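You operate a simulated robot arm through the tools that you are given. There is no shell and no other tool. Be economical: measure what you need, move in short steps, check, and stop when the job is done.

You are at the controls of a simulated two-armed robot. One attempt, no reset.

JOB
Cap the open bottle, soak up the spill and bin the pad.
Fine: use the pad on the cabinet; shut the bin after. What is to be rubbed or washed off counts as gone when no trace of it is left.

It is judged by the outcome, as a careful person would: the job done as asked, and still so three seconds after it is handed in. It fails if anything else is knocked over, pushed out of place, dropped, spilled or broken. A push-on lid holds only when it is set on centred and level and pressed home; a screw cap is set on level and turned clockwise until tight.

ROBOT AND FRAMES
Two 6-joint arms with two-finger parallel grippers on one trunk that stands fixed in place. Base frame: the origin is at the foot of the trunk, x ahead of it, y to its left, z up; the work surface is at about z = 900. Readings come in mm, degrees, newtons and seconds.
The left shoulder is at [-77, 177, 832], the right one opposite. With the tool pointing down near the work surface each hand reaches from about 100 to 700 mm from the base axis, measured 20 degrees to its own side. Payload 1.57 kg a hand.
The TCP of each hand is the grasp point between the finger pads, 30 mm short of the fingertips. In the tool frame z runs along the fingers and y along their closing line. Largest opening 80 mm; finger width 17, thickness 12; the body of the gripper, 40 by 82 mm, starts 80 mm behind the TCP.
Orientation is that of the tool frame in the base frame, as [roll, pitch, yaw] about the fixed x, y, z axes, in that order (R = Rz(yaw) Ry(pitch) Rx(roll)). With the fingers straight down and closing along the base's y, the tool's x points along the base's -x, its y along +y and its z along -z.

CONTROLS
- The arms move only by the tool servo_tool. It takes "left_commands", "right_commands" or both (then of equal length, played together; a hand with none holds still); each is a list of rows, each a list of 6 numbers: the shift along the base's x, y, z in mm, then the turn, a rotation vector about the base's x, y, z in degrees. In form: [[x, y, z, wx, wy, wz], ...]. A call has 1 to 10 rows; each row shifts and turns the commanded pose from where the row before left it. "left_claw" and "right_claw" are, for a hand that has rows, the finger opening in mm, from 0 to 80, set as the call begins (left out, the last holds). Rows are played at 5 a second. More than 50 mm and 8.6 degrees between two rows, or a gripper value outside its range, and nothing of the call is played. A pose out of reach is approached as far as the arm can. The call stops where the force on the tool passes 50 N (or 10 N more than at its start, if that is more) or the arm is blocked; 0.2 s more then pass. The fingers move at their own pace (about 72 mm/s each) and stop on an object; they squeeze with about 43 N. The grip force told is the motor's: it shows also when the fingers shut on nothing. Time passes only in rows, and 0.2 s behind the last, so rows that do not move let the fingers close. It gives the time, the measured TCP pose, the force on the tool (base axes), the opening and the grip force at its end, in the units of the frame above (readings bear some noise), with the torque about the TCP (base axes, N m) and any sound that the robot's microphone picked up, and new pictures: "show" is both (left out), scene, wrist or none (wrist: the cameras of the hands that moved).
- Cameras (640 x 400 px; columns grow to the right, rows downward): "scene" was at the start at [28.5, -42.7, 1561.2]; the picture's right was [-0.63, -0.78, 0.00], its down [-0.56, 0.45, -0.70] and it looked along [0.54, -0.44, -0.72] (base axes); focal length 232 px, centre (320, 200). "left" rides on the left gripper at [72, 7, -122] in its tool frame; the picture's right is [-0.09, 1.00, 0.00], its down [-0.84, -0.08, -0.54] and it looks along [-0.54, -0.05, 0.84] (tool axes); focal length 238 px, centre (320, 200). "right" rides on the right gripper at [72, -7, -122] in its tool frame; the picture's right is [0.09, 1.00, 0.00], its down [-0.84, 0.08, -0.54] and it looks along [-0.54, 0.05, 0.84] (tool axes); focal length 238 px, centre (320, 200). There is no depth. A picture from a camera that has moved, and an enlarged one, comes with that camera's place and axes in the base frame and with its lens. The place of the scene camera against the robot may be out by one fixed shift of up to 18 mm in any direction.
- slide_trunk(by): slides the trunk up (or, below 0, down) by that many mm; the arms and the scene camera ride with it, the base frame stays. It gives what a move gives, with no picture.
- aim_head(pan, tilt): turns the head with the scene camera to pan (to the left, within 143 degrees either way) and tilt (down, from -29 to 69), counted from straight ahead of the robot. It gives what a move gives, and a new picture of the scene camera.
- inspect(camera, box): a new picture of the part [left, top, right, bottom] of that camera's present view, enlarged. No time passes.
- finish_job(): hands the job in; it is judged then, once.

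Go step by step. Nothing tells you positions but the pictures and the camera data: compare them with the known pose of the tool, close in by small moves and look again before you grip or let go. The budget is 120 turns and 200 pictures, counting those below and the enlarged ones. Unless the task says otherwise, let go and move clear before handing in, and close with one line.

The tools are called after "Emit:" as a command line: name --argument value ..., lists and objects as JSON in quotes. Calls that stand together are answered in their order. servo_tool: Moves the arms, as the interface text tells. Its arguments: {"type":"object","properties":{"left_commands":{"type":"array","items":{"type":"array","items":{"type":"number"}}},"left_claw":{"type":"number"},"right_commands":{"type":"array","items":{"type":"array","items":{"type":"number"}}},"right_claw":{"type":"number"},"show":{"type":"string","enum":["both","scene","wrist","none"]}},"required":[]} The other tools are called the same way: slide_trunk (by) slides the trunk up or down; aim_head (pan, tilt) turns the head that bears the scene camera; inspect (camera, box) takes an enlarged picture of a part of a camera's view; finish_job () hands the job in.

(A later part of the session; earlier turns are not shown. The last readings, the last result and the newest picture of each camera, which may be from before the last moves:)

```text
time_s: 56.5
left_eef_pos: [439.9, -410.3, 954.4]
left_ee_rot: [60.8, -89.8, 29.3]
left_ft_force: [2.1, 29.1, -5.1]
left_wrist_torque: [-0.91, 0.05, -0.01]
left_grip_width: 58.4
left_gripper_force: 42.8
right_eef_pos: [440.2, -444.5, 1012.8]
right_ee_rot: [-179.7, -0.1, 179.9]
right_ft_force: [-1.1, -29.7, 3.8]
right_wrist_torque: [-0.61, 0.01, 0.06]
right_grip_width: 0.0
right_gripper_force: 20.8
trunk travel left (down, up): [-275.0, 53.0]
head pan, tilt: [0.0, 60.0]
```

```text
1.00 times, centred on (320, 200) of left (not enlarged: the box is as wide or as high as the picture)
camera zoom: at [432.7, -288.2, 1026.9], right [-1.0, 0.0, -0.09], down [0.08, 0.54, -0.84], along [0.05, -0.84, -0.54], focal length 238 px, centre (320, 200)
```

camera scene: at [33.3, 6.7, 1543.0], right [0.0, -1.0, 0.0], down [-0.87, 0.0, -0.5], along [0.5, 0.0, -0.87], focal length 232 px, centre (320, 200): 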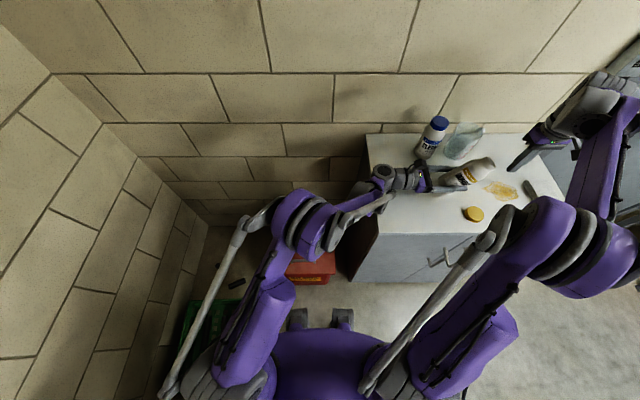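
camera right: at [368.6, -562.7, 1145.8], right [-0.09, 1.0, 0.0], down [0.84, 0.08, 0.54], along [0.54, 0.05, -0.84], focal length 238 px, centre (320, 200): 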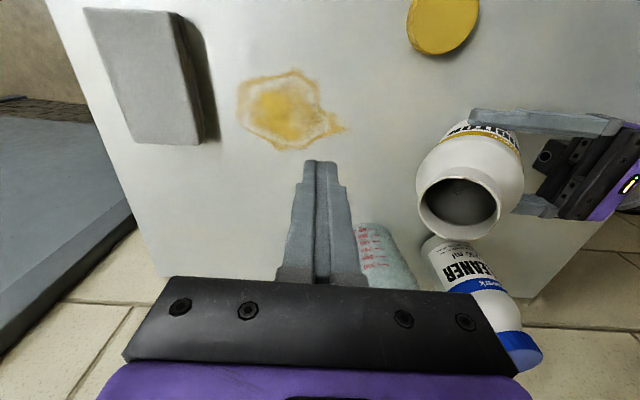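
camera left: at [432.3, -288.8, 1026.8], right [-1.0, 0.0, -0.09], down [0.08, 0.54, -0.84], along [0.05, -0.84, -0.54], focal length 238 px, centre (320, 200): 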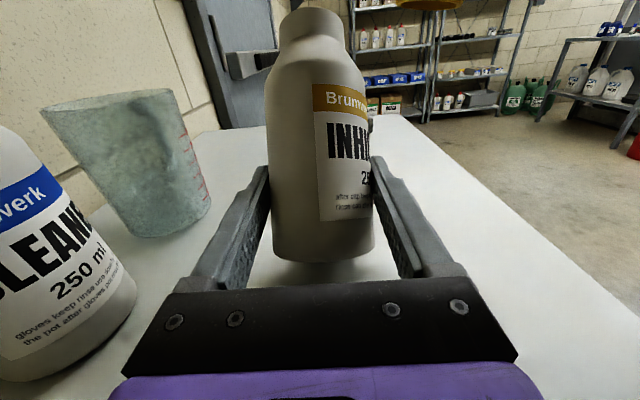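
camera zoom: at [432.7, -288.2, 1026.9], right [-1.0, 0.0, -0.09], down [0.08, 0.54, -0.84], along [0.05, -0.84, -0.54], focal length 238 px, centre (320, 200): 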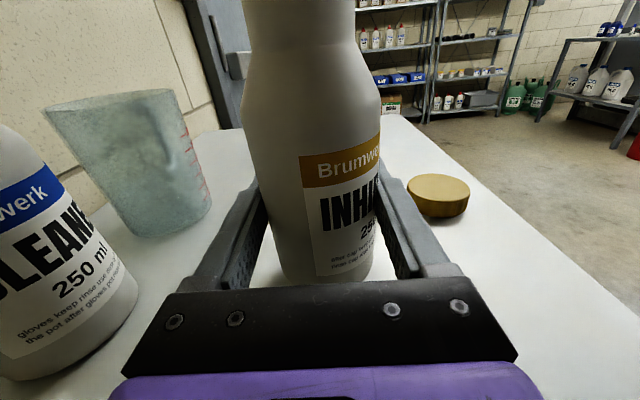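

It looks upright, matching the first held view. I'll back the right hand away, then open the left slightly so the bottle settles flat.

Emit:
servo_tool --right_commands '[[0, -10, 0, 0, 0, 0], [0, -30, 0, 0, 0, 0], [0, -30, 20, 0, 0, 0], [0, -20, 40, 0, 0, 0], [0, 0, 40, 0, 0, 0]]' --show "none"

Emit:
servo_tool --left_commands '[[0, 0, 0, 0, 0, 0], [0, 0, 0, 0, 0, 0], [0, 0, 0, 0, 0, 0], [0, 0, 0, 0, 0, 0]]' --left_claw 72 --show "both"

Emit:
inspect --camera "scene" --box '[410, 100, 570, 230]'

```text
time_s: 57.6
left_eef_pos: [439.5, -410.6, 955.2]
left_ee_rot: [-131.2, -89.9, -138.8]
left_ft_force: [-0.1, 0.7, -1.3]
left_wrist_torque: [0.03, -0.01, -0.02]
left_grip_width: 58.5
left_gripper_force: 41.9
right_eef_pos: [439.7, -532.7, 1115.6]
right_ee_rot: [-179.9, 0.0, 179.9]
right_ft_force: [0.0, 0.5, 0.3]
right_wrist_torque: [0.02, 0.03, 0.01]
right_grip_width: 0.0
right_gripper_force: 21.1
trunk travel left (down, up): [-275.0, 53.0]
head pan, tilt: [0.0, 60.0]
```

```text
time_s: 58.6
left_eef_pos: [440.3, -410.5, 953.9]
left_ee_rot: [64.8, -89.9, 25.2]
left_ft_force: [0.2, 0.9, 0.1]
left_wrist_torque: [-0.02, 0.02, -0.01]
left_grip_width: 71.9
left_gripper_force: 0.0
right_eef_pos: [439.6, -532.6, 1115.9]
right_ee_rot: [180.0, 0.1, 179.8]
right_ft_force: [-0.8, 0.1, 0.1]
right_wrist_torque: [0.03, 0.01, 0.01]
right_grip_width: 0.0
right_gripper_force: 21.2
trunk travel left (down, up): [-275.0, 53.0]
head pan, tilt: [0.0, 60.0]
camera scene: at [32.3, 7.7, 1543.0], right [0.0, -1.0, 0.0], down [-0.87, 0.0, -0.5], along [0.5, 0.0, -0.87], focal length 232 px, centre (320, 200)
camera left: at [432.5, -288.4, 1026.8], right [-1.0, 0.0, -0.09], down [0.08, 0.54, -0.84], along [0.05, -0.84, -0.54], focal length 238 px, centre (320, 200)
```

scene: 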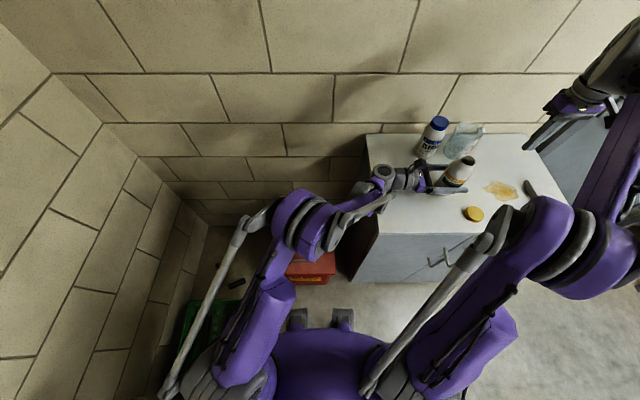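
left: 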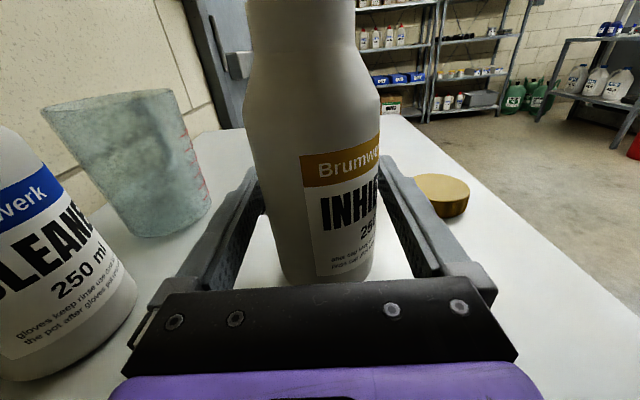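

```text
3.08 times, centred on (490, 165) of scene
camera zoom: at [32.3, 7.7, 1543.0], right [0.0, -1.0, 0.0], down [-0.87, 0.0, -0.5], along [0.5, 0.0, -0.87], focal length 714 px, centre (-203, 308)
```

zoom: 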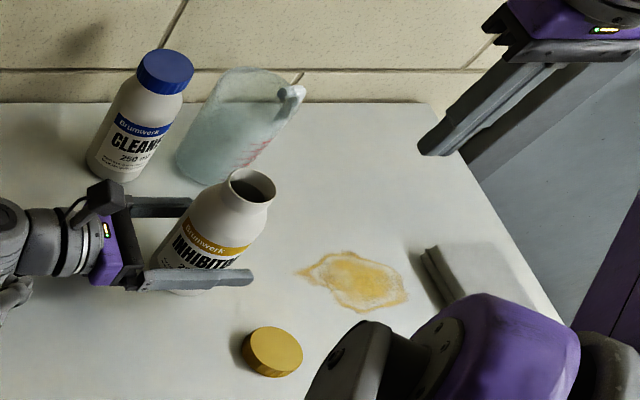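

The bottle stands upright again, with no new spill. I'll regrip it with the left hand and send the right hand back over the cap.

Emit:
servo_tool --left_commands '[[0, 0, 0, 0, 0, 0], [0, 0, 0, 0, 0, 0], [0, 0, 0, 0, 0, 0], [0, 0, 0, 0, 0, 0], [0, 0, 0, 0, 0, 0]]' --right_commands '[[-33, 20, 10, 0, 0, 0], [-33, 20, 0, 0, 0, 0], [-33, 20, 0, 0, 0, 0], [0, 0, -45, 0, 0, 0], [0, 0, -45, 0, 0, 0]]' --left_claw 50 --right_claw 80 --show "wrist"

Emit:
inspect --camera "right" --box '[260, 90, 380, 210]'

```text
time_s: 59.9
left_eef_pos: [439.1, -411.0, 953.8]
left_ee_rot: [-135.9, -90.0, -134.0]
left_ft_force: [-0.6, -0.3, -2.0]
left_wrist_torque: [0.0, 0.04, 0.0]
left_grip_width: 58.6
left_gripper_force: 43.2
right_eef_pos: [343.7, -473.0, 1032.5]
right_ee_rot: [-179.8, 0.0, 179.9]
right_ft_force: [0.1, -0.4, 1.0]
right_wrist_torque: [0.0, 0.0, 0.01]
right_grip_width: 80.1
right_gripper_force: 0.0
trunk travel left (down, up): [-275.0, 53.0]
head pan, tilt: [0.0, 60.0]
camera right: at [271.0, -479.5, 1155.4], right [-0.09, 1.0, 0.0], down [0.84, 0.08, 0.54], along [0.54, 0.05, -0.84], focal length 238 px, centre (320, 200)
camera left: at [432.2, -288.3, 1026.9], right [-1.0, 0.0, -0.09], down [0.08, 0.54, -0.84], along [0.05, -0.84, -0.54], focal length 238 px, centre (320, 200)
```

right: 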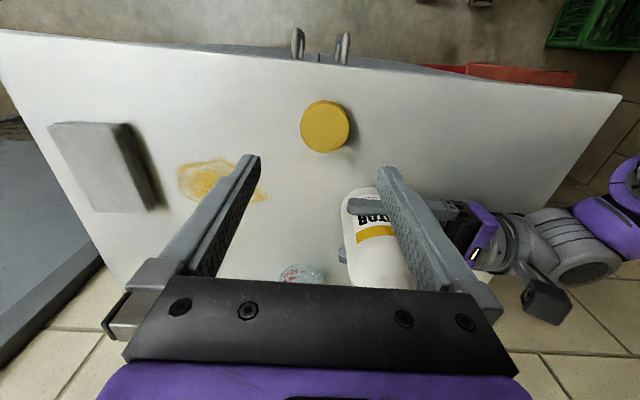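
left: 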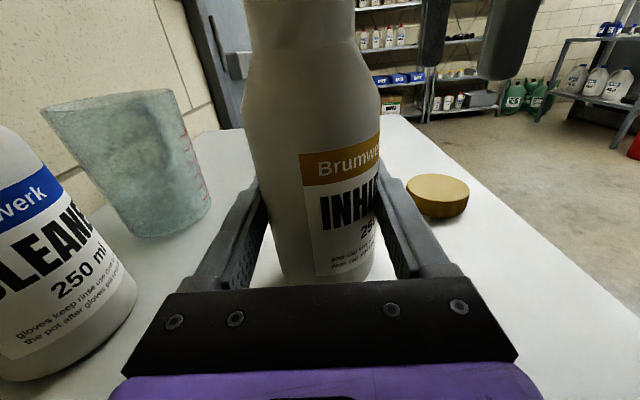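

```text
3.33 times, centred on (320, 150) of right
camera zoom: at [271.0, -479.5, 1155.4], right [-0.09, 1.0, 0.0], down [0.84, 0.08, 0.54], along [0.54, 0.05, -0.84], focal length 794 px, centre (320, 367)
```

zoom: 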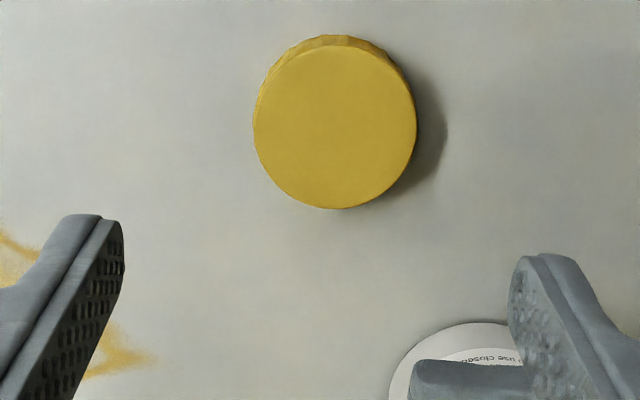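

Emit:
servo_tool --right_commands '[[-4.9, 3.2, -40, 0, 0, 0], [0, 0, -35, 0, 0, 0], [0, 0, -17, 0, 0, 0], [0, 0, -4, 0, 0, 0]]' --show "wrist"

Emit:
inspect --camera "right" --box '[260, 110, 380, 230]'

```text
time_s: 60.9
left_eef_pos: [439.3, -410.2, 955.0]
left_ee_rot: [-105.0, -89.9, -165.0]
left_ft_force: [0.1, -0.3, -1.1]
left_wrist_torque: [-0.01, 0.03, -0.04]
left_grip_width: 58.2
left_gripper_force: 43.2
right_eef_pos: [337.1, -469.5, 937.4]
right_ee_rot: [-179.9, 0.0, 179.9]
right_ft_force: [-0.7, 0.1, 0.7]
right_wrist_torque: [-0.01, -0.01, 0.01]
right_grip_width: 80.2
right_gripper_force: 0.0
trunk travel left (down, up): [-275.0, 53.0]
head pan, tilt: [0.0, 60.0]
camera right: at [265.7, -476.2, 1059.6], right [-0.09, 1.0, 0.0], down [0.84, 0.08, 0.54], along [0.54, 0.05, -0.84], focal length 238 px, centre (320, 200)
```

right: 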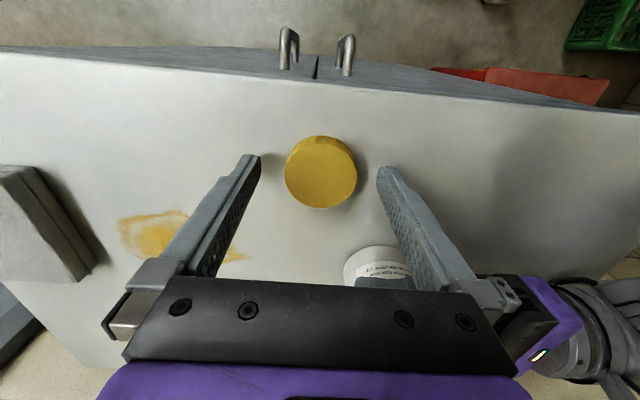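

```text
3.33 times, centred on (320, 170) of right
camera zoom: at [265.7, -476.2, 1059.6], right [-0.09, 1.0, 0.0], down [0.84, 0.08, 0.54], along [0.54, 0.05, -0.84], focal length 794 px, centre (320, 300)
```

zoom: 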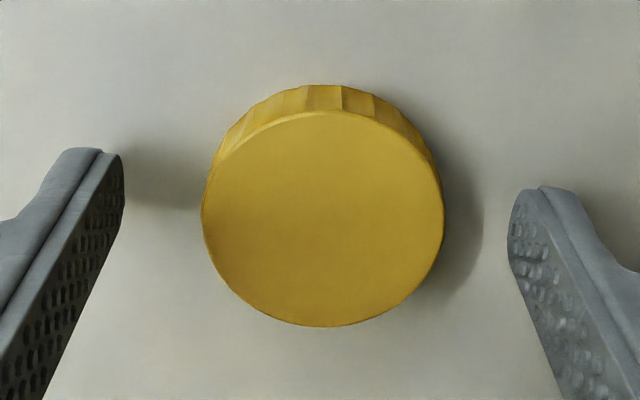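

The cap is centred to within half a millimetre. I'll grip, lift and move above the bottle while pre-turning the wrist.

Emit:
servo_tool --right_commands '[[0, 0, 0, 0, 0, 0], [0, 0, 0, 0, 0, 0], [0, 0, 0, 0, 0, 0], [0, 0, 15, 0, 0, 0], [0, 0, 45, 0, 0, 0], [0, 0, 45, 0, 0, 0], [0, 0, 45, 0, 0, 0], [0, 0, 45, 0, 0, 0]]' --right_claw 35 --show "none"

Emit:
servo_tool --right_commands '[[10.3, 5.9, 0, 0, 0, 8.5], [10.3, 5.9, 0, 0, 0, 8.5], [10.3, 5.9, 0, 0, 0, 8.5], [10.3, 5.9, 0, 0, 0, 8.5], [10.3, 5.9, 0, 0, 0, 8.5], [10.3, 5.9, 0, 0, 0, 8.5], [10.3, 5.9, 0, 0, 0, 8.5], [10.3, 5.9, 0, 0, 0, 8.5], [10.3, 5.9, 0, 0, 0, 8.5], [10.3, 5.9, 0, 0, 0, 8.5]]' --show "none"

Emit:
inspect --camera "right" --box '[270, 100, 370, 220]'

Emit:
inspect --camera "scene" --box '[420, 100, 540, 200]'

```text
time_s: 62.6
left_eef_pos: [439.4, -410.2, 954.8]
left_ee_rot: [-123.0, -89.9, -146.9]
left_ft_force: [0.0, -0.8, -1.3]
left_wrist_torque: [0.0, -0.01, -0.02]
left_grip_width: 58.5
left_gripper_force: 43.0
right_eef_pos: [334.7, -469.3, 1133.5]
right_ee_rot: [-179.9, 0.0, 179.9]
right_ft_force: [0.5, 0.7, -0.1]
right_wrist_torque: [-0.03, 0.02, 0.0]
right_grip_width: 46.9
right_gripper_force: 43.2
trunk travel left (down, up): [-275.0, 53.0]
head pan, tilt: [0.0, 60.0]
```

```text
time_s: 64.8
left_eef_pos: [440.5, -410.6, 954.3]
left_ee_rot: [75.6, -90.0, 14.4]
left_ft_force: [0.2, -0.4, -0.3]
left_wrist_torque: [0.01, -0.03, 0.0]
left_grip_width: 58.5
left_gripper_force: 43.4
right_eef_pos: [439.3, -410.9, 1132.2]
right_ee_rot: [179.9, 0.0, -95.0]
right_ft_force: [0.4, -0.4, 0.0]
right_wrist_torque: [0.03, -0.01, 0.03]
right_grip_width: 46.6
right_gripper_force: 43.2
trunk travel left (down, up): [-275.0, 53.0]
head pan, tilt: [0.0, 60.0]
```

```text
3.33 times, centred on (320, 160) of right
camera zoom: at [439.8, -482.2, 1254.6], right [-1.0, -0.01, 0.0], down [-0.01, 0.84, 0.54], along [0.0, 0.54, -0.84], focal length 794 px, centre (320, 333)
```

zoom: 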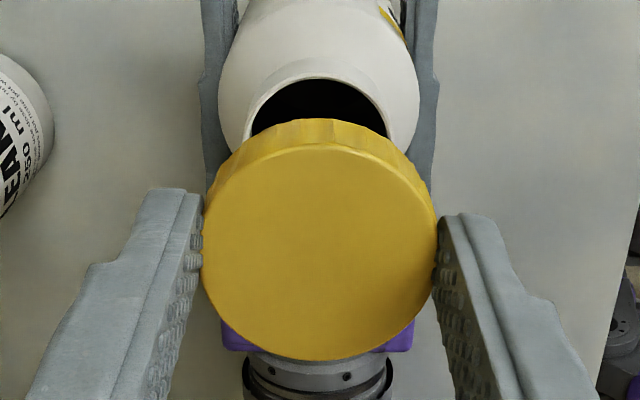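

```text
4.00 times, centred on (480, 150) of scene
camera zoom: at [32.7, 7.7, 1543.0], right [0.0, -1.0, 0.0], down [-0.87, 0.0, -0.5], along [0.5, 0.0, -0.87], focal length 928 px, centre (-320, 400)
```

zoom: 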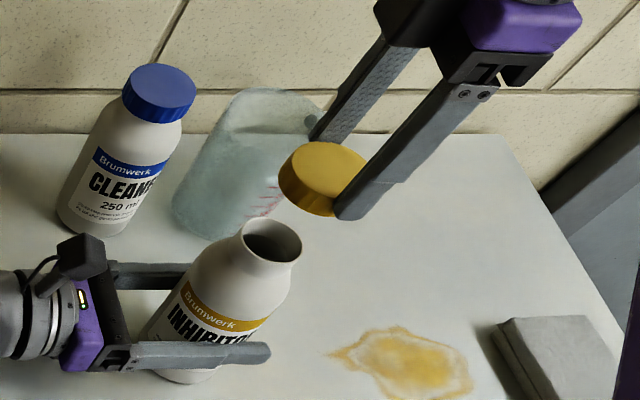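

The mouth now sits about 6 mm further toward +y than the cap. I'll correct that, add 25° of pre-turn and lower to just above it.

Emit:
servo_tool --right_commands '[[0.5, 6, -15, 0, 0, 8.5], [0, 0, -18, 0, 0, 8.5], [0, 0, -18, 0, 0, 8.5], [0, 0, 0, 0, 0, 0]]' --show "none"

Emit:
inspect --camera "scene" --box '[440, 120, 520, 190]'

Emit:
inspect --camera "right" --box '[270, 100, 370, 220]'

```text
time_s: 65.8
left_eef_pos: [440.0, -411.2, 954.8]
left_ee_rot: [69.8, -89.9, 20.3]
left_ft_force: [0.5, 0.1, -1.2]
left_wrist_torque: [0.02, -0.02, 0.02]
left_grip_width: 58.6
left_gripper_force: 42.7
right_eef_pos: [439.6, -404.0, 1081.6]
right_ee_rot: [-180.0, 0.1, -69.5]
right_ft_force: [-0.8, -0.1, 0.0]
right_wrist_torque: [0.0, 0.01, 0.0]
right_grip_width: 46.8
right_gripper_force: 43.1
trunk travel left (down, up): [-275.0, 53.0]
head pan, tilt: [0.0, 60.0]
```

```text
5.71 times, centred on (480, 155) of scene
camera zoom: at [32.3, 7.6, 1543.0], right [0.0, -1.0, 0.0], down [-0.87, 0.0, -0.5], along [0.5, 0.0, -0.87], focal length 1326 px, centre (-594, 457)
```

zoom: 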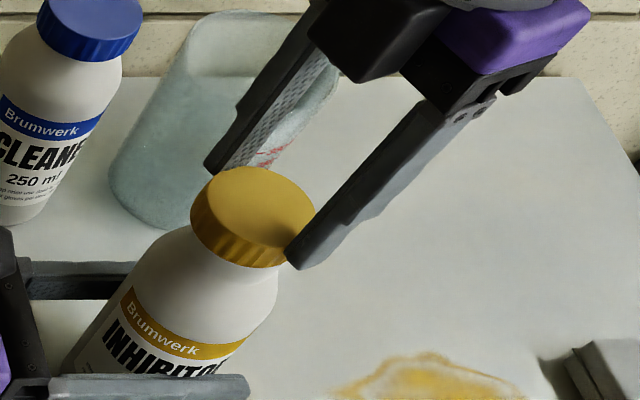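

```text
3.33 times, centred on (320, 160) of right
camera zoom: at [472.3, -469.9, 1203.5], right [-0.9, -0.44, 0.0], down [-0.37, 0.76, 0.54], along [-0.24, 0.49, -0.84], focal length 794 px, centre (320, 333)
```

zoom: 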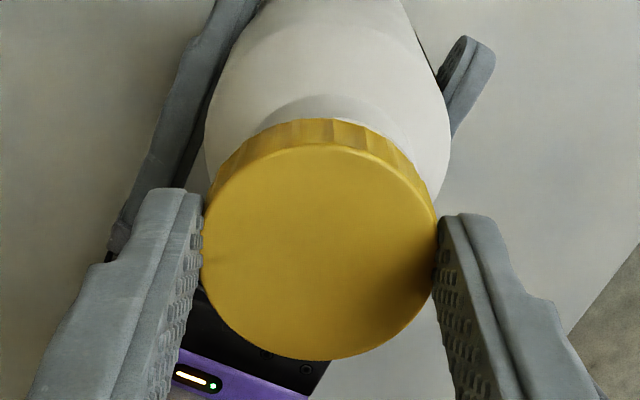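

Emit:
servo_tool --right_commands '[[0, 0, -3, 0, 0, 0], [0, 0, -2, 0, 0, 0], [0, 0, -1, 0, 0, 0], [0, 0, 0, 0, 0, 0]]' --show "none"

```text
time_s: 66.8
left_eef_pos: [438.6, -410.0, 954.2]
left_ee_rot: [-143.9, -89.7, -126.1]
left_ft_force: [-3.1, -2.6, -36.7]
left_wrist_torque: [0.16, -0.16, 0.0]
left_grip_width: 58.4
left_gripper_force: 42.8
right_eef_pos: [438.6, -404.6, 1075.2]
right_ee_rot: [-179.9, 0.0, -69.6]
right_ft_force: [4.3, 2.3, 46.3]
right_wrist_torque: [-0.45, -0.27, 0.04]
right_grip_width: 46.6
right_gripper_force: 43.4
trunk travel left (down, up): [-275.0, 53.0]
head pan, tilt: [0.0, 60.0]
```

Contact is well centred. I'll ease the press and begin turning clockwise.

Emit:
servo_tool --right_commands '[[0, 0, 1.0, 0, 0, 0], [0.2, -0.4, 0, 0, 0, -8.5], [0, 0, -0.1, 0, 0, -8.5], [0, 0, -0.1, 0, 0, -8.5], [0, 0, -0.1, 0, 0, -8.5], [0, 0, -0.1, 0, 0, -8.5], [0, 0, -0.1, 0, 0, -8.5]]' --show "none"

```text
time_s: 68.5
left_eef_pos: [441.6, -409.8, 955.0]
left_ee_rot: [62.2, -89.9, 27.9]
left_ft_force: [-2.9, 13.4, -12.9]
left_wrist_torque: [-1.03, -0.35, -0.12]
left_grip_width: 59.0
left_gripper_force: 42.5
right_eef_pos: [440.0, -406.5, 1075.5]
right_ee_rot: [-179.9, 0.0, -120.8]
right_ft_force: [2.3, -13.4, 11.3]
right_wrist_torque: [-0.6, 0.06, 0.19]
right_grip_width: 46.5
right_gripper_force: 43.0
trunk travel left (down, up): [-275.0, 53.0]
head pan, tilt: [0.0, 60.0]
```

Emit:
servo_tool --right_commands '[[0, -0.7, -0.1, 0, 0, -8.5], [0, -0.5, -0.1, 0, 0, -8.5], [0, 0, -0.1, 0, 0, -8.5], [0, 0, -0.1, 0, 0, -8.5], [0, 0, -0.1, 0, 0, -8.5], [0, 0, -0.1, 0, 0, -8.5]]' --show "none"

Emit:
inspect --camera "scene" --box '[440, 120, 520, 190]'

```text
time_s: 69.8
left_eef_pos: [439.1, -410.4, 954.9]
left_ee_rot: [-72.2, -90.0, 162.3]
left_ft_force: [-12.2, 2.1, -17.4]
left_wrist_torque: [0.09, -0.74, -0.16]
left_grip_width: 58.9
left_gripper_force: 43.1
right_eef_pos: [439.8, -405.5, 1076.2]
right_ee_rot: [-180.0, 0.0, -171.7]
right_ft_force: [9.8, -1.7, 22.2]
right_wrist_torque: [-0.51, -0.15, 0.19]
right_grip_width: 47.0
right_gripper_force: 42.9
trunk travel left (down, up): [-275.0, 53.0]
head pan, tilt: [0.0, 60.0]
```

```text
5.71 times, centred on (480, 155) of scene
camera zoom: at [31.7, 8.0, 1543.0], right [0.0, -1.0, 0.0], down [-0.87, 0.0, -0.5], along [0.5, 0.0, -0.87], focal length 1326 px, centre (-594, 457)
```

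zoom: 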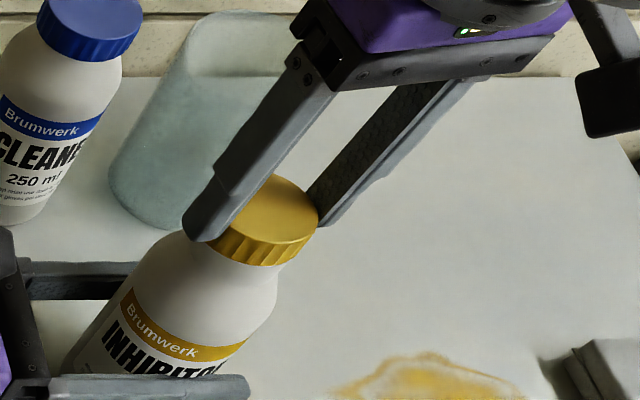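

It hasn't dropped onto the thread yet. I'll trim the offset and keep turning.

Emit:
servo_tool --right_commands '[[0.5, -0.5, -0.1, 0, 0, -8.5], [0.4, -0.4, 0, 0, 0, -8.5], [0, 0, 0, 0, 0, -8.5], [0, 0, 0, 0, 0, -8.5]]' --show "none"

```text
time_s: 70.8
left_eef_pos: [440.7, -410.7, 956.2]
left_ee_rot: [68.6, -89.8, 21.6]
left_ft_force: [12.4, -9.3, 1.1]
left_wrist_torque: [0.89, 1.15, -0.22]
left_grip_width: 58.7
left_gripper_force: 42.8
right_eef_pos: [440.4, -406.2, 1075.5]
right_ee_rot: [179.9, -0.2, 154.3]
right_ft_force: [-12.9, 9.8, -3.9]
right_wrist_torque: [0.22, 0.41, 0.21]
right_grip_width: 46.5
right_gripper_force: 43.1
trunk travel left (down, up): [-275.0, 53.0]
head pan, tilt: [0.0, 60.0]
```

The force turned downward, so the thread has caught. I'll relieve the side load and continue.

Emit:
servo_tool --right_commands '[[-0.7, 0.6, -0.3, 0, 0, -8.5], [-0.4, 0.3, -0.2, 0, 0, -8.5], [0, 0, -0.2, 0, 0, -8.5], [0, 0, -0.2, 0, 0, -8.5], [0, 0, -0.2, 0, 0, -8.5], [0, 0, -0.2, 0, 0, -8.5]]' --show "none"

Emit:
inspect --camera "scene" --box '[440, 120, 520, 190]'

```text
time_s: 72.2
left_eef_pos: [439.5, -410.9, 955.1]
left_ee_rot: [-171.7, -90.0, -98.5]
left_ft_force: [5.2, -2.4, 0.9]
left_wrist_torque: [0.18, 0.28, -0.04]
left_grip_width: 58.5
left_gripper_force: 42.8
right_eef_pos: [439.6, -407.0, 1073.9]
right_ee_rot: [-180.0, 0.0, 103.3]
right_ft_force: [-4.7, 2.6, 0.3]
right_wrist_torque: [0.05, 0.13, 0.06]
right_grip_width: 46.9
right_gripper_force: 42.8
trunk travel left (down, up): [-275.0, 53.0]
head pan, tilt: [0.0, 60.0]
```

```text
5.71 times, centred on (480, 155) of scene
camera zoom: at [32.3, 7.8, 1543.0], right [0.0, -1.0, 0.0], down [-0.87, 0.0, -0.5], along [0.5, 0.0, -0.87], focal length 1326 px, centre (-594, 457)
```

zoom: 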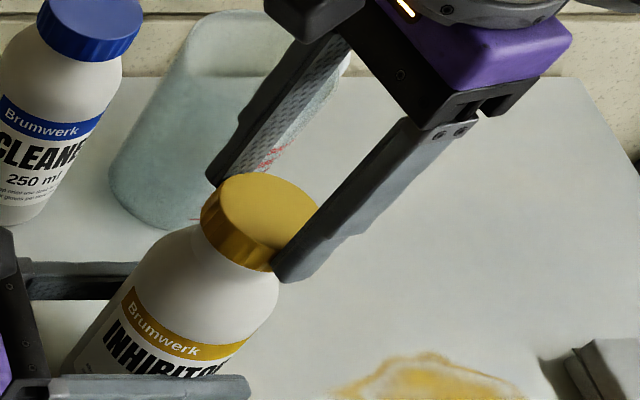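

Threading smoothly. I'll continue toward yaw 18°, which is still well inside the wrist range.

Emit:
servo_tool --right_commands '[[-0.3, 0.2, -0.2, 0, 0, -8.5], [0, 0, -0.2, 0, 0, -8.5], [0, 0, -0.2, 0, 0, -8.5], [0, 0, -0.2, 0, 0, -8.5], [0, 0, -0.2, 0, 0, -8.5]]' --show "none"

Emit:
servo_tool --right_commands '[[0, 0, -0.2, 0, 0, -8.5], [0, 0, -0.2, 0, 0, -8.5], [0, 0, -0.2, 0, 0, -8.5], [0, 0, -0.2, 0, 0, -8.5], [0, 0, -0.2, 0, 0, -8.5]]' --show "none"

```text
time_s: 73.5
left_eef_pos: [439.2, -411.4, 955.3]
left_ee_rot: [-33.2, -89.9, 123.2]
left_ft_force: [-3.6, -2.4, 0.2]
left_wrist_torque: [0.21, -0.33, -0.01]
left_grip_width: 58.5
left_gripper_force: 42.7
right_eef_pos: [439.2, -406.4, 1073.9]
right_ee_rot: [180.0, 0.0, 60.8]
right_ft_force: [3.8, 3.4, 0.7]
right_wrist_torque: [0.09, -0.12, 0.08]
right_grip_width: 46.6
right_gripper_force: 42.8
trunk travel left (down, up): [-275.0, 53.0]
head pan, tilt: [0.0, 60.0]
```

```text
time_s: 74.7
left_eef_pos: [438.2, -411.0, 953.8]
left_ee_rot: [-76.6, -89.9, 166.5]
left_ft_force: [-13.9, -0.1, -1.9]
left_wrist_torque: [-0.01, -1.18, -0.06]
left_grip_width: 58.5
left_gripper_force: 42.9
right_eef_pos: [438.8, -407.5, 1070.9]
right_ee_rot: [180.0, -0.1, 18.4]
right_ft_force: [13.8, 0.1, 1.1]
right_wrist_torque: [-0.02, -0.45, 0.12]
right_grip_width: 46.6
right_gripper_force: 42.7
trunk travel left (down, up): [-275.0, 53.0]
head pan, tilt: [0.0, 60.0]
```

I'll relieve the side load, then release the cap on its threads to take a second bite.

Emit:
servo_tool --right_commands '[[0.6, 0, 0, 0, 0, 0], [0.6, 0, 0, 0, 0, 0], [0, 0, 0, 0, 0, 0]]' --show "none"

Emit:
servo_tool --right_commands '[[0, 0, 0, 0, 0, 0], [0, 0, 0, 0, 0, 0], [0, 0, 0, 0, 0, 0]]' --right_claw 74 --show "none"

Emit:
inspect --camera "scene" --box '[440, 120, 520, 190]'

Emit:
inspect --camera "right" --box '[260, 100, 380, 220]'

```text
time_s: 75.5
left_eef_pos: [440.0, -409.7, 955.5]
left_ee_rot: [73.9, -89.9, 16.4]
left_ft_force: [-11.4, 4.8, -2.5]
left_wrist_torque: [-0.39, -0.88, 0.04]
left_grip_width: 58.5
left_gripper_force: 42.8
right_eef_pos: [440.6, -406.9, 1071.2]
right_ee_rot: [-179.9, -0.1, 18.3]
right_ft_force: [10.1, -4.9, 0.9]
right_wrist_torque: [-0.17, -0.33, 0.05]
right_grip_width: 46.6
right_gripper_force: 43.3
trunk travel left (down, up): [-275.0, 53.0]
head pan, tilt: [0.0, 60.0]
```

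```text
time_s: 76.2
left_eef_pos: [439.5, -410.3, 954.5]
left_ee_rot: [76.2, -89.9, 13.8]
left_ft_force: [0.1, 0.2, -1.4]
left_wrist_torque: [-0.03, -0.01, 0.01]
left_grip_width: 58.2
left_gripper_force: 42.7
right_eef_pos: [440.9, -406.7, 1071.5]
right_ee_rot: [-180.0, 0.0, 18.5]
right_ft_force: [0.6, 0.5, -0.2]
right_wrist_torque: [0.0, 0.03, -0.06]
right_grip_width: 73.6
right_gripper_force: 0.2
trunk travel left (down, up): [-275.0, 53.0]
head pan, tilt: [0.0, 60.0]
```

```text
5.71 times, centred on (480, 155) of scene
camera zoom: at [32.4, 7.6, 1543.0], right [0.0, -1.0, 0.0], down [-0.87, 0.0, -0.5], along [0.5, 0.0, -0.87], focal length 1326 px, centre (-594, 457)
```

zoom: 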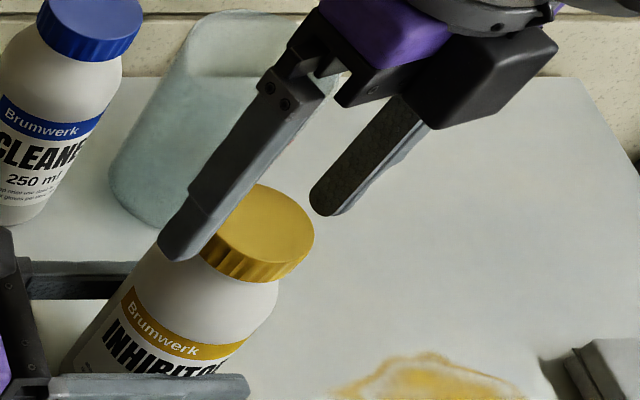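

```text
3.33 times, centred on (320, 160) of right
camera zoom: at [507.0, -376.8, 1193.4], right [0.4, -0.92, 0.0], down [-0.77, -0.34, 0.54], along [-0.5, -0.22, -0.84], focal length 794 px, centre (320, 333)
```

zoom: 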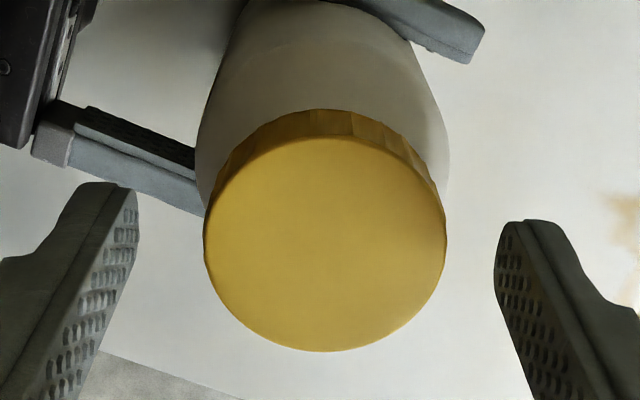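

The cap stays put on its threads. I'll rotate the open hand back 255° around it.

Emit:
servo_tool --right_commands '[[2, 0.8, 0, 0, 0, 8.5], [0, 0, 0, 0, 0, 8.5], [0, 0, 0, 0, 0, 8.5], [0, 0, 0, 0, 0, 8.5], [0, 0, 0, 0, 0, 8.5], [0, 0, 0, 0, 0, 8.5], [0, 0, 0, 0, 0, 8.5], [0, 0, 0, 0, 0, 8.5], [0, 0, 0, 0, 0, 8.5], [0, 0, 0, 0, 0, 8.5]]' --show "none"

Emit:
servo_tool --right_commands '[[0, 0, 0, 0, 0, 8.5], [0, 0, 0, 0, 0, 8.5], [0, 0, 0, 0, 0, 8.5], [0, 0, 0, 0, 0, 8.5], [0, 0, 0, 0, 0, 8.5], [0, 0, 0, 0, 0, 8.5], [0, 0, 0, 0, 0, 8.5], [0, 0, 0, 0, 0, 8.5], [0, 0, 0, 0, 0, 8.5], [0, 0, 0, 0, 0, 8.5]]' --show "none"

Emit:
servo_tool --right_commands '[[0, 0, 0, 0, 0, 8.5], [0, 0, 0, 0, 0, 8.5], [0, 0, 0, 0, 0, 8.5], [0, 0, 0, 0, 0, 8.5], [0, 0, 0, 0, 0, 8.5], [0, 0, 0, 0, 0, 8.5], [0, 0, 0, 0, 0, 8.5], [0, 0, 0, 0, 0, 8.5], [0, 0, 0, 0, 0, 8.5], [0, 0, 0, 0, 0, 8.5]]' --show "none"

Emit:
inspect --camera "right" --box '[260, 100, 380, 220]'

```text
time_s: 78.5
left_eef_pos: [438.6, -410.3, 954.8]
left_ee_rot: [-108.5, -89.9, -161.5]
left_ft_force: [-0.7, 0.3, -1.4]
left_wrist_torque: [0.03, 0.02, -0.04]
left_grip_width: 58.4
left_gripper_force: 43.1
right_eef_pos: [442.6, -405.7, 1071.7]
right_ee_rot: [-180.0, 0.0, 103.6]
right_ft_force: [-0.2, 0.1, 0.4]
right_wrist_torque: [0.0, -0.03, -0.01]
right_grip_width: 74.0
right_gripper_force: 0.1
trunk travel left (down, up): [-275.0, 53.0]
head pan, tilt: [0.0, 60.0]
```

```text
time_s: 80.7
left_eef_pos: [439.8, -411.4, 954.8]
left_ee_rot: [73.4, -90.0, 16.8]
left_ft_force: [0.6, 1.5, -1.8]
left_wrist_torque: [-0.01, -0.05, 0.01]
left_grip_width: 58.5
left_gripper_force: 43.4
right_eef_pos: [442.2, -406.2, 1071.1]
right_ee_rot: [180.0, -0.1, -171.5]
right_ft_force: [0.2, 0.0, 0.8]
right_wrist_torque: [0.0, -0.02, 0.01]
right_grip_width: 74.2
right_gripper_force: 0.1
trunk travel left (down, up): [-275.0, 53.0]
head pan, tilt: [0.0, 60.0]
```

```text
time_s: 82.8
left_eef_pos: [439.4, -410.5, 954.8]
left_ee_rot: [-108.0, -90.0, -162.1]
left_ft_force: [-0.5, -0.2, -1.5]
left_wrist_torque: [-0.04, -0.01, 0.03]
left_grip_width: 58.4
left_gripper_force: 43.5
right_eef_pos: [442.1, -406.9, 1070.9]
right_ee_rot: [-179.9, 0.0, -86.4]
right_ft_force: [0.1, -0.9, 0.4]
right_wrist_torque: [-0.03, 0.0, -0.01]
right_grip_width: 74.0
right_gripper_force: 0.0
trunk travel left (down, up): [-275.0, 53.0]
head pan, tilt: [0.0, 60.0]
```

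```text
3.33 times, centred on (320, 160) of right
camera zoom: at [453.7, -477.0, 1193.9], right [-0.99, -0.15, 0.0], down [-0.13, 0.83, 0.54], along [-0.08, 0.54, -0.84], focal length 794 px, centre (320, 333)
```

zoom: 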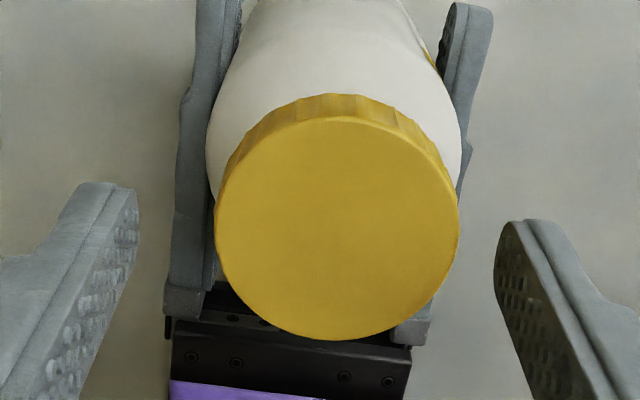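

By lateral sighting from both bites the cap axis is at about [439.9,-407]. I'll recentre and regrip.

Emit:
servo_tool --right_commands '[[-2.2, -0.2, -1, 0, 0, 0], [0, 0, -1, 0, 0, 0]]' --show "none"

Emit:
servo_tool --right_commands '[[0, 0, 0, 0, 0, 0], [0, 0, 0, 0, 0, 0], [0, 0, 0, 0, 0, 0]]' --right_claw 35 --show "none"

Emit:
servo_tool --right_commands '[[0, 0, -0.2, 0, 0, -8.5], [0, 0, -0.2, 0, 0, -8.5], [0, 0, -0.2, 0, 0, -8.5], [0, 0, -0.2, 0, 0, -8.5], [0, 0, -0.2, 0, 0, -8.5], [0, 0, -0.2, 0, 0, -8.5]]' --show "none"

```text
time_s: 83.5
left_eef_pos: [439.8, -410.8, 955.8]
left_ee_rot: [75.1, -90.0, 15.0]
left_ft_force: [-0.2, -0.3, -1.6]
left_wrist_torque: [-0.02, 0.02, 0.05]
left_grip_width: 58.7
left_gripper_force: 43.2
right_eef_pos: [439.3, -407.0, 1068.8]
right_ee_rot: [-180.0, 0.0, -86.5]
right_ft_force: [0.3, -0.2, 0.2]
right_wrist_torque: [0.02, -0.01, 0.05]
right_grip_width: 74.4
right_gripper_force: 0.0
trunk travel left (down, up): [-275.0, 53.0]
head pan, tilt: [0.0, 60.0]
```

```text
time_s: 84.2
left_eef_pos: [440.2, -410.5, 954.5]
left_ee_rot: [77.0, -89.9, 13.1]
left_ft_force: [3.3, -0.8, -1.0]
left_wrist_torque: [0.08, 0.29, 0.01]
left_grip_width: 58.3
left_gripper_force: 43.0
right_eef_pos: [440.9, -405.7, 1069.9]
right_ee_rot: [180.0, 0.0, -86.5]
right_ft_force: [-3.2, 1.6, -0.4]
right_wrist_torque: [0.07, 0.15, -0.03]
right_grip_width: 46.4
right_gripper_force: 42.5
trunk travel left (down, up): [-275.0, 53.0]
head pan, tilt: [0.0, 60.0]
```

```text
time_s: 85.7
left_eef_pos: [438.9, -410.6, 954.9]
left_ee_rot: [71.3, -90.0, 18.7]
left_ft_force: [0.3, 1.5, -5.4]
left_wrist_torque: [-0.45, -0.36, -0.05]
left_grip_width: 58.5
left_gripper_force: 42.4
right_eef_pos: [441.5, -406.7, 1068.4]
right_ee_rot: [-179.9, 0.0, -137.7]
right_ft_force: [0.5, -3.1, 4.5]
right_wrist_torque: [0.0, 0.35, 0.03]
right_grip_width: 45.9
right_gripper_force: 42.9
trunk travel left (down, up): [-275.0, 53.0]
head pan, tilt: [0.0, 60.0]
```

Emit:
servo_tool --right_commands '[[0, 0, -0.1, 0, 0, -8.5], [0, 0, -0.15, 0, 0, -8.5], [0, 0, -0.15, 0, 0, -8.5], [0, 0, -0.15, 0, 0, -8.5], [0, 0, -0.15, 0, 0, -8.5], [0, 0, -0.15, 0, 0, -8.5]]' --show "none"

Emit:
servo_tool --right_commands '[[0, 0, -0.15, 0, 0, -8.5], [0, 0, -0.15, 0, 0, -8.5], [0, 0, -0.15, 0, 0, -8.5], [0, 0, -0.15, 0, 0, -8.5], [0, 0, -0.15, 0, 0, -8.5]]' --show "none"

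Emit:
inspect --camera "scene" --box '[440, 120, 520, 190]'

```text
time_s: 87.0
left_eef_pos: [439.8, -410.2, 954.5]
left_ee_rot: [79.3, -90.0, 10.6]
left_ft_force: [-8.8, 20.8, -4.7]
left_wrist_torque: [-1.12, -0.62, 0.0]
left_grip_width: 58.7
left_gripper_force: 43.3
right_eef_pos: [439.8, -406.4, 1067.0]
right_ee_rot: [-179.9, 0.1, 171.4]
right_ft_force: [8.6, -20.9, 3.4]
right_wrist_torque: [-1.13, -0.41, 0.07]
right_grip_width: 46.0
right_gripper_force: 42.8
trunk travel left (down, up): [-275.0, 53.0]
head pan, tilt: [0.0, 60.0]
```

```text
time_s: 88.2
left_eef_pos: [439.6, -410.8, 954.7]
left_ee_rot: [71.8, -89.9, 18.2]
left_ft_force: [-3.0, 17.9, -4.8]
left_wrist_torque: [-1.09, -0.01, 0.04]
left_grip_width: 58.6
left_gripper_force: 43.3
right_eef_pos: [439.9, -405.6, 1068.0]
right_ee_rot: [-179.9, 0.0, 128.7]
right_ft_force: [2.1, -17.5, 4.8]
right_wrist_torque: [-0.82, -0.16, 0.02]
right_grip_width: 46.3
right_gripper_force: 42.9
trunk travel left (down, up): [-275.0, 53.0]
head pan, tilt: [0.0, 60.0]
```

```text
5.71 times, centred on (480, 155) of scene
camera zoom: at [32.2, 7.7, 1543.0], right [0.0, -1.0, 0.0], down [-0.87, 0.0, -0.5], along [0.5, 0.0, -0.87], focal length 1326 px, centre (-594, 457)
```

zoom: 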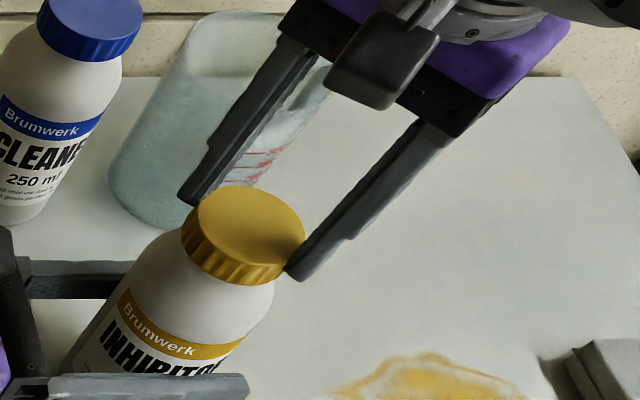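

Descending well. A steady -y side load needs about 1.5 mm of correction, then I'll continue.

Emit:
servo_tool --right_commands '[[0, -0.8, -0.1, 0, 0, 0], [0, -0.7, -0.1, 0, 0, -8.5], [0, 0, -0.15, 0, 0, -8.5], [0, 0, -0.15, 0, 0, -8.5], [0, 0, -0.15, 0, 0, -8.5], [0, 0, -0.15, 0, 0, -8.5]]' --show "none"

Emit:
servo_tool --right_commands '[[0, 0, -0.15, 0, 0, -8.5], [0, 0, -0.15, 0, 0, -8.5], [0, 0, -0.15, 0, 0, -8.5], [0, 0, -0.15, 0, 0, -8.5], [0, 0, -0.15, 0, 0, -8.5]]' --show "none"

```text
time_s: 89.7
left_eef_pos: [440.0, -411.3, 955.4]
left_ee_rot: [85.1, -89.9, 5.0]
left_ft_force: [11.8, -6.2, -1.7]
left_wrist_torque: [0.4, 1.03, -0.07]
left_grip_width: 58.2
left_gripper_force: 43.0
right_eef_pos: [440.2, -406.1, 1067.2]
right_ee_rot: [-179.9, -0.1, 86.2]
right_ft_force: [-11.6, 6.7, 0.2]
right_wrist_torque: [0.29, 0.29, 0.03]
right_grip_width: 46.3
right_gripper_force: 43.0
trunk travel left (down, up): [-275.0, 53.0]
head pan, tilt: [0.0, 60.0]
```

```text
time_s: 90.8
left_eef_pos: [439.9, -411.1, 954.6]
left_ee_rot: [-77.8, -89.9, 167.8]
left_ft_force: [16.4, -12.2, -5.9]
left_wrist_torque: [0.92, 1.3, -0.09]
left_grip_width: 58.6
left_gripper_force: 43.3
right_eef_pos: [440.3, -407.5, 1066.8]
right_ee_rot: [-180.0, 0.0, 43.9]
right_ft_force: [-16.5, 11.7, 5.1]
right_wrist_torque: [0.37, 0.48, 0.01]
right_grip_width: 46.5
right_gripper_force: 42.5
trunk travel left (down, up): [-275.0, 53.0]
head pan, tilt: [0.0, 60.0]
```

Emit:
servo_tool --right_commands '[[-0.7, 0.5, 0, 0, 0, 0], [-0.6, 0.4, 0, 0, 0, -8.5], [0, 0, -0.1, 0, 0, -8.5], [0, 0, -0.1, 0, 0, -8.5], [0, 0, 0, 0, 0, 0]]' --show "none"

Emit:
inspect --camera "scene" --box '[440, 120, 520, 190]'

Emit:
inspect --camera "left" --box '[200, 0, 440, 150]'

```text
time_s: 92.0
left_eef_pos: [439.9, -410.6, 955.3]
left_ee_rot: [-135.1, -89.9, -135.0]
left_ft_force: [8.8, -7.5, -7.7]
left_wrist_torque: [0.83, 0.66, -0.06]
left_grip_width: 58.3
left_gripper_force: 42.4
right_eef_pos: [439.1, -405.8, 1065.9]
right_ee_rot: [179.9, 0.0, 18.3]
right_ft_force: [-7.7, 7.6, 10.1]
right_wrist_torque: [0.06, 0.13, 0.01]
right_grip_width: 46.6
right_gripper_force: 43.1
trunk travel left (down, up): [-275.0, 53.0]
head pan, tilt: [0.0, 60.0]
```

```text
5.71 times, centred on (480, 155) of scene
camera zoom: at [32.4, 7.8, 1543.0], right [0.0, -1.0, 0.0], down [-0.87, 0.0, -0.5], along [0.5, 0.0, -0.87], focal length 1326 px, centre (-594, 457)
```

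zoom: 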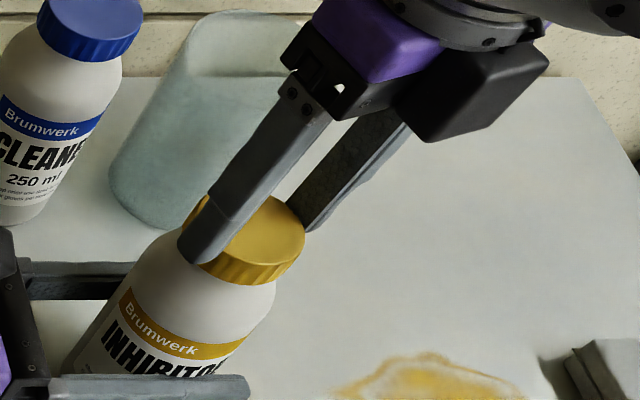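

```text
2.67 times, centred on (320, 75) of left
camera zoom: at [432.3, -288.5, 1026.7], right [-1.0, 0.0, -0.09], down [0.08, 0.54, -0.84], along [0.05, -0.84, -0.54], focal length 636 px, centre (320, 533)
```

zoom: 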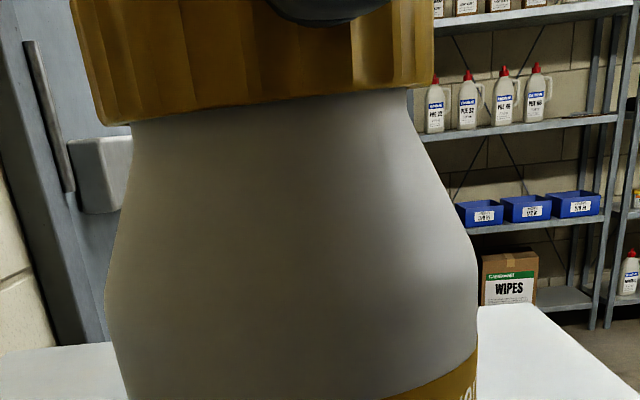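

The cap is level and well down the neck, but the torque shows it isn't tight yet. I'll take a third bite.

Emit:
servo_tool --right_commands '[[0, 0, 0, 0, 0, 0], [0, 0, 0, 0, 0, 0], [0, 0, 0, 0, 0, 0], [0, 0, 0, 0, 0, 8.5], [0, 0, 0, 0, 0, 8.5], [0, 0, 0, 0, 0, 8.5], [0, 0, 0, 0, 0, 8.5], [0, 0, 0, 0, 0, 8.5], [0, 0, 0, 0, 0, 8.5], [0, 0, 0, 0, 0, 8.5]]' --right_claw 74 --show "none"

Emit:
inspect --camera "right" --box '[260, 100, 380, 220]'

Emit:
servo_tool --right_commands '[[0, 0, 0, 0, 0, 8.5], [0, 0, 0, 0, 0, 8.5], [0, 0, 0, 0, 0, 8.5], [0, 0, 0, 0, 0, 8.5], [0, 0, 0, 0, 0, 8.5], [0, 0, 0, 0, 0, 8.5], [0, 0, 0, 0, 0, 8.5], [0, 0, 0, 0, 0, 8.5], [0, 0, 0, 0, 0, 8.5], [0, 0, 0, 0, 0, 8.5]]' --show "none"

Emit:
servo_tool --right_commands '[[0, 0, 0, 0, 0, 8.5], [0, 0, 0, 0, 0, 8.5], [0, 0, 0, 0, 0, 8.5], [0, 0, 0, 0, 0, 8.5], [0, 0, 0, 0, 0, 8.5], [0, 0, 0, 0, 0, 8.5], [0, 0, 0, 0, 0, 8.5], [0, 0, 0, 0, 0, 8.5], [0, 0, 0, 0, 0, 8.5], [0, 0, 0, 0, 0, 8.5]]' --show "none"

Emit:
inspect --camera "right" --box '[260, 100, 380, 220]'

```text
time_s: 94.2
left_eef_pos: [438.9, -410.3, 954.2]
left_ee_rot: [-107.3, -90.0, -162.6]
left_ft_force: [0.4, -0.3, -0.9]
left_wrist_torque: [-0.06, -0.02, 0.01]
left_grip_width: 58.8
left_gripper_force: 43.3
right_eef_pos: [438.1, -408.0, 1065.2]
right_ee_rot: [-180.0, 0.0, 78.0]
right_ft_force: [-0.1, -0.4, 0.3]
right_wrist_torque: [-0.03, 0.01, 0.02]
right_grip_width: 74.0
right_gripper_force: 0.0
trunk travel left (down, up): [-275.0, 53.0]
head pan, tilt: [0.0, 60.0]
```

```text
3.33 times, centred on (320, 160) of right
camera zoom: at [447.6, -334.7, 1187.8], right [0.99, -0.12, 0.0], down [-0.1, -0.83, 0.54], along [-0.06, -0.54, -0.84], focal length 794 px, centre (320, 333)
```

zoom: 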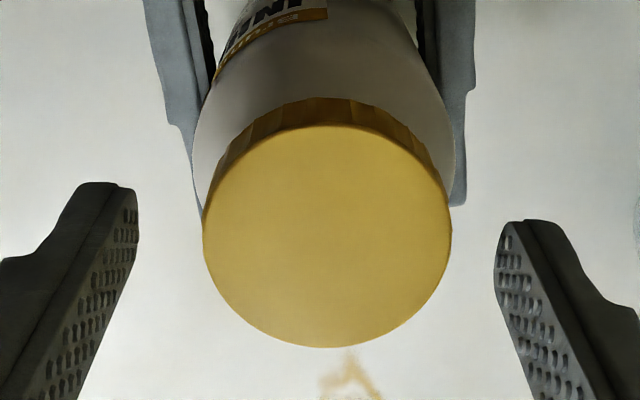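

```text
time_s: 96.5
left_eef_pos: [438.5, -410.6, 955.0]
left_ee_rot: [72.8, -89.9, 17.4]
left_ft_force: [0.3, 0.5, -1.5]
left_wrist_torque: [0.01, 0.01, -0.01]
left_grip_width: 58.8
left_gripper_force: 42.4
right_eef_pos: [439.5, -407.0, 1066.6]
right_ee_rot: [-179.9, -0.1, 163.1]
right_ft_force: [0.1, 0.6, 0.4]
right_wrist_torque: [0.01, 0.0, -0.02]
right_grip_width: 73.9
right_gripper_force: 0.1
trunk travel left (down, up): [-275.0, 53.0]
head pan, tilt: [0.0, 60.0]
```

```text
time_s: 98.7
left_eef_pos: [438.7, -409.9, 954.8]
left_ee_rot: [71.9, -90.0, 18.1]
left_ft_force: [0.7, 0.2, -1.2]
left_wrist_torque: [0.0, 0.02, 0.03]
left_grip_width: 58.5
left_gripper_force: 42.7
right_eef_pos: [438.9, -407.7, 1066.4]
right_ee_rot: [180.0, 0.0, -111.9]
right_ft_force: [-0.7, 0.7, -0.4]
right_wrist_torque: [-0.01, 0.0, 0.03]
right_grip_width: 73.8
right_gripper_force: 0.0
trunk travel left (down, up): [-275.0, 53.0]
head pan, tilt: [0.0, 60.0]
```

```text
3.33 times, centred on (320, 160) of right
camera zoom: at [418.7, -475.8, 1188.0], right [-0.96, 0.29, 0.0], down [0.24, 0.81, 0.54], along [0.16, 0.52, -0.84], focal length 794 px, centre (320, 333)
```

zoom: 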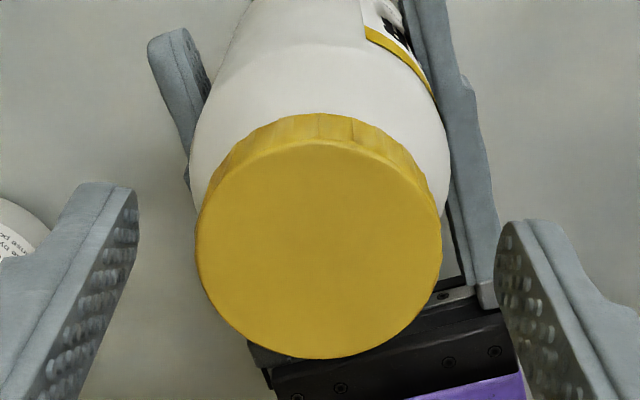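

Emit:
servo_tool --right_commands '[[0.8, 0.8, -0.5, 0, 0, 0], [0, 0, 0, 0, 0, 0]]' --show "none"

Emit:
servo_tool --right_commands '[[0, 0, 0, 0, 0, 0], [0, 0, 0, 0, 0, 0], [0, 0, 0, 0, 0, 0], [0, 0, -0.1, 0, 0, -8.5], [0, 0, -0.1, 0, 0, -8.5], [0, 0, -0.1, 0, 0, -8.5], [0, 0, -0.1, 0, 0, -8.5], [0, 0, -0.1, 0, 0, -8.5]]' --right_claw 35 --show "none"

Emit:
servo_tool --right_commands '[[0, 0, -0.1, 0, 0, -8.5], [0, 0, -0.1, 0, 0, -8.5], [0, 0, -0.1, 0, 0, -8.5], [0, 0, -0.1, 0, 0, -8.5], [0, 0, -0.1, 0, 0, -8.5]]' --show "none"

```text
time_s: 99.2
left_eef_pos: [439.3, -410.5, 955.2]
left_ee_rot: [-106.1, -90.0, -163.8]
left_ft_force: [-0.2, -0.2, -1.3]
left_wrist_torque: [0.0, 0.02, 0.02]
left_grip_width: 58.4
left_gripper_force: 43.6
right_eef_pos: [439.6, -406.3, 1067.0]
right_ee_rot: [179.9, 0.0, -112.1]
right_ft_force: [0.8, -0.5, 0.0]
right_wrist_torque: [-0.02, -0.03, 0.07]
right_grip_width: 74.1
right_gripper_force: 0.0
trunk travel left (down, up): [-275.0, 53.0]
head pan, tilt: [0.0, 60.0]
```

```text
time_s: 101.0
left_eef_pos: [440.8, -411.8, 955.1]
left_ee_rot: [79.6, -89.8, 10.4]
left_ft_force: [2.4, -0.9, -1.2]
left_wrist_torque: [0.08, 0.2, -1.16]
left_grip_width: 58.3
left_gripper_force: 42.9
right_eef_pos: [439.4, -405.7, 1064.0]
right_ee_rot: [-180.0, -0.1, -154.6]
right_ft_force: [-2.9, 2.2, 0.1]
right_wrist_torque: [0.02, 0.0, 1.15]
right_grip_width: 46.7
right_gripper_force: 42.4
trunk travel left (down, up): [-275.0, 53.0]
head pan, tilt: [0.0, 60.0]
```

```text
time_s: 102.2
left_eef_pos: [439.0, -411.3, 955.9]
left_ee_rot: [-68.6, -90.0, 158.5]
left_ft_force: [1.7, -6.2, -3.5]
left_wrist_torque: [0.55, 0.14, -1.27]
left_grip_width: 58.7
left_gripper_force: 42.8
right_eef_pos: [439.9, -406.6, 1065.1]
right_ee_rot: [-180.0, 0.0, 162.9]
right_ft_force: [-1.3, 5.9, 3.5]
right_wrist_torque: [0.07, -0.02, 1.21]
right_grip_width: 46.9
right_gripper_force: 43.2
trunk travel left (down, up): [-275.0, 53.0]
head pan, tilt: [0.0, 60.0]
```

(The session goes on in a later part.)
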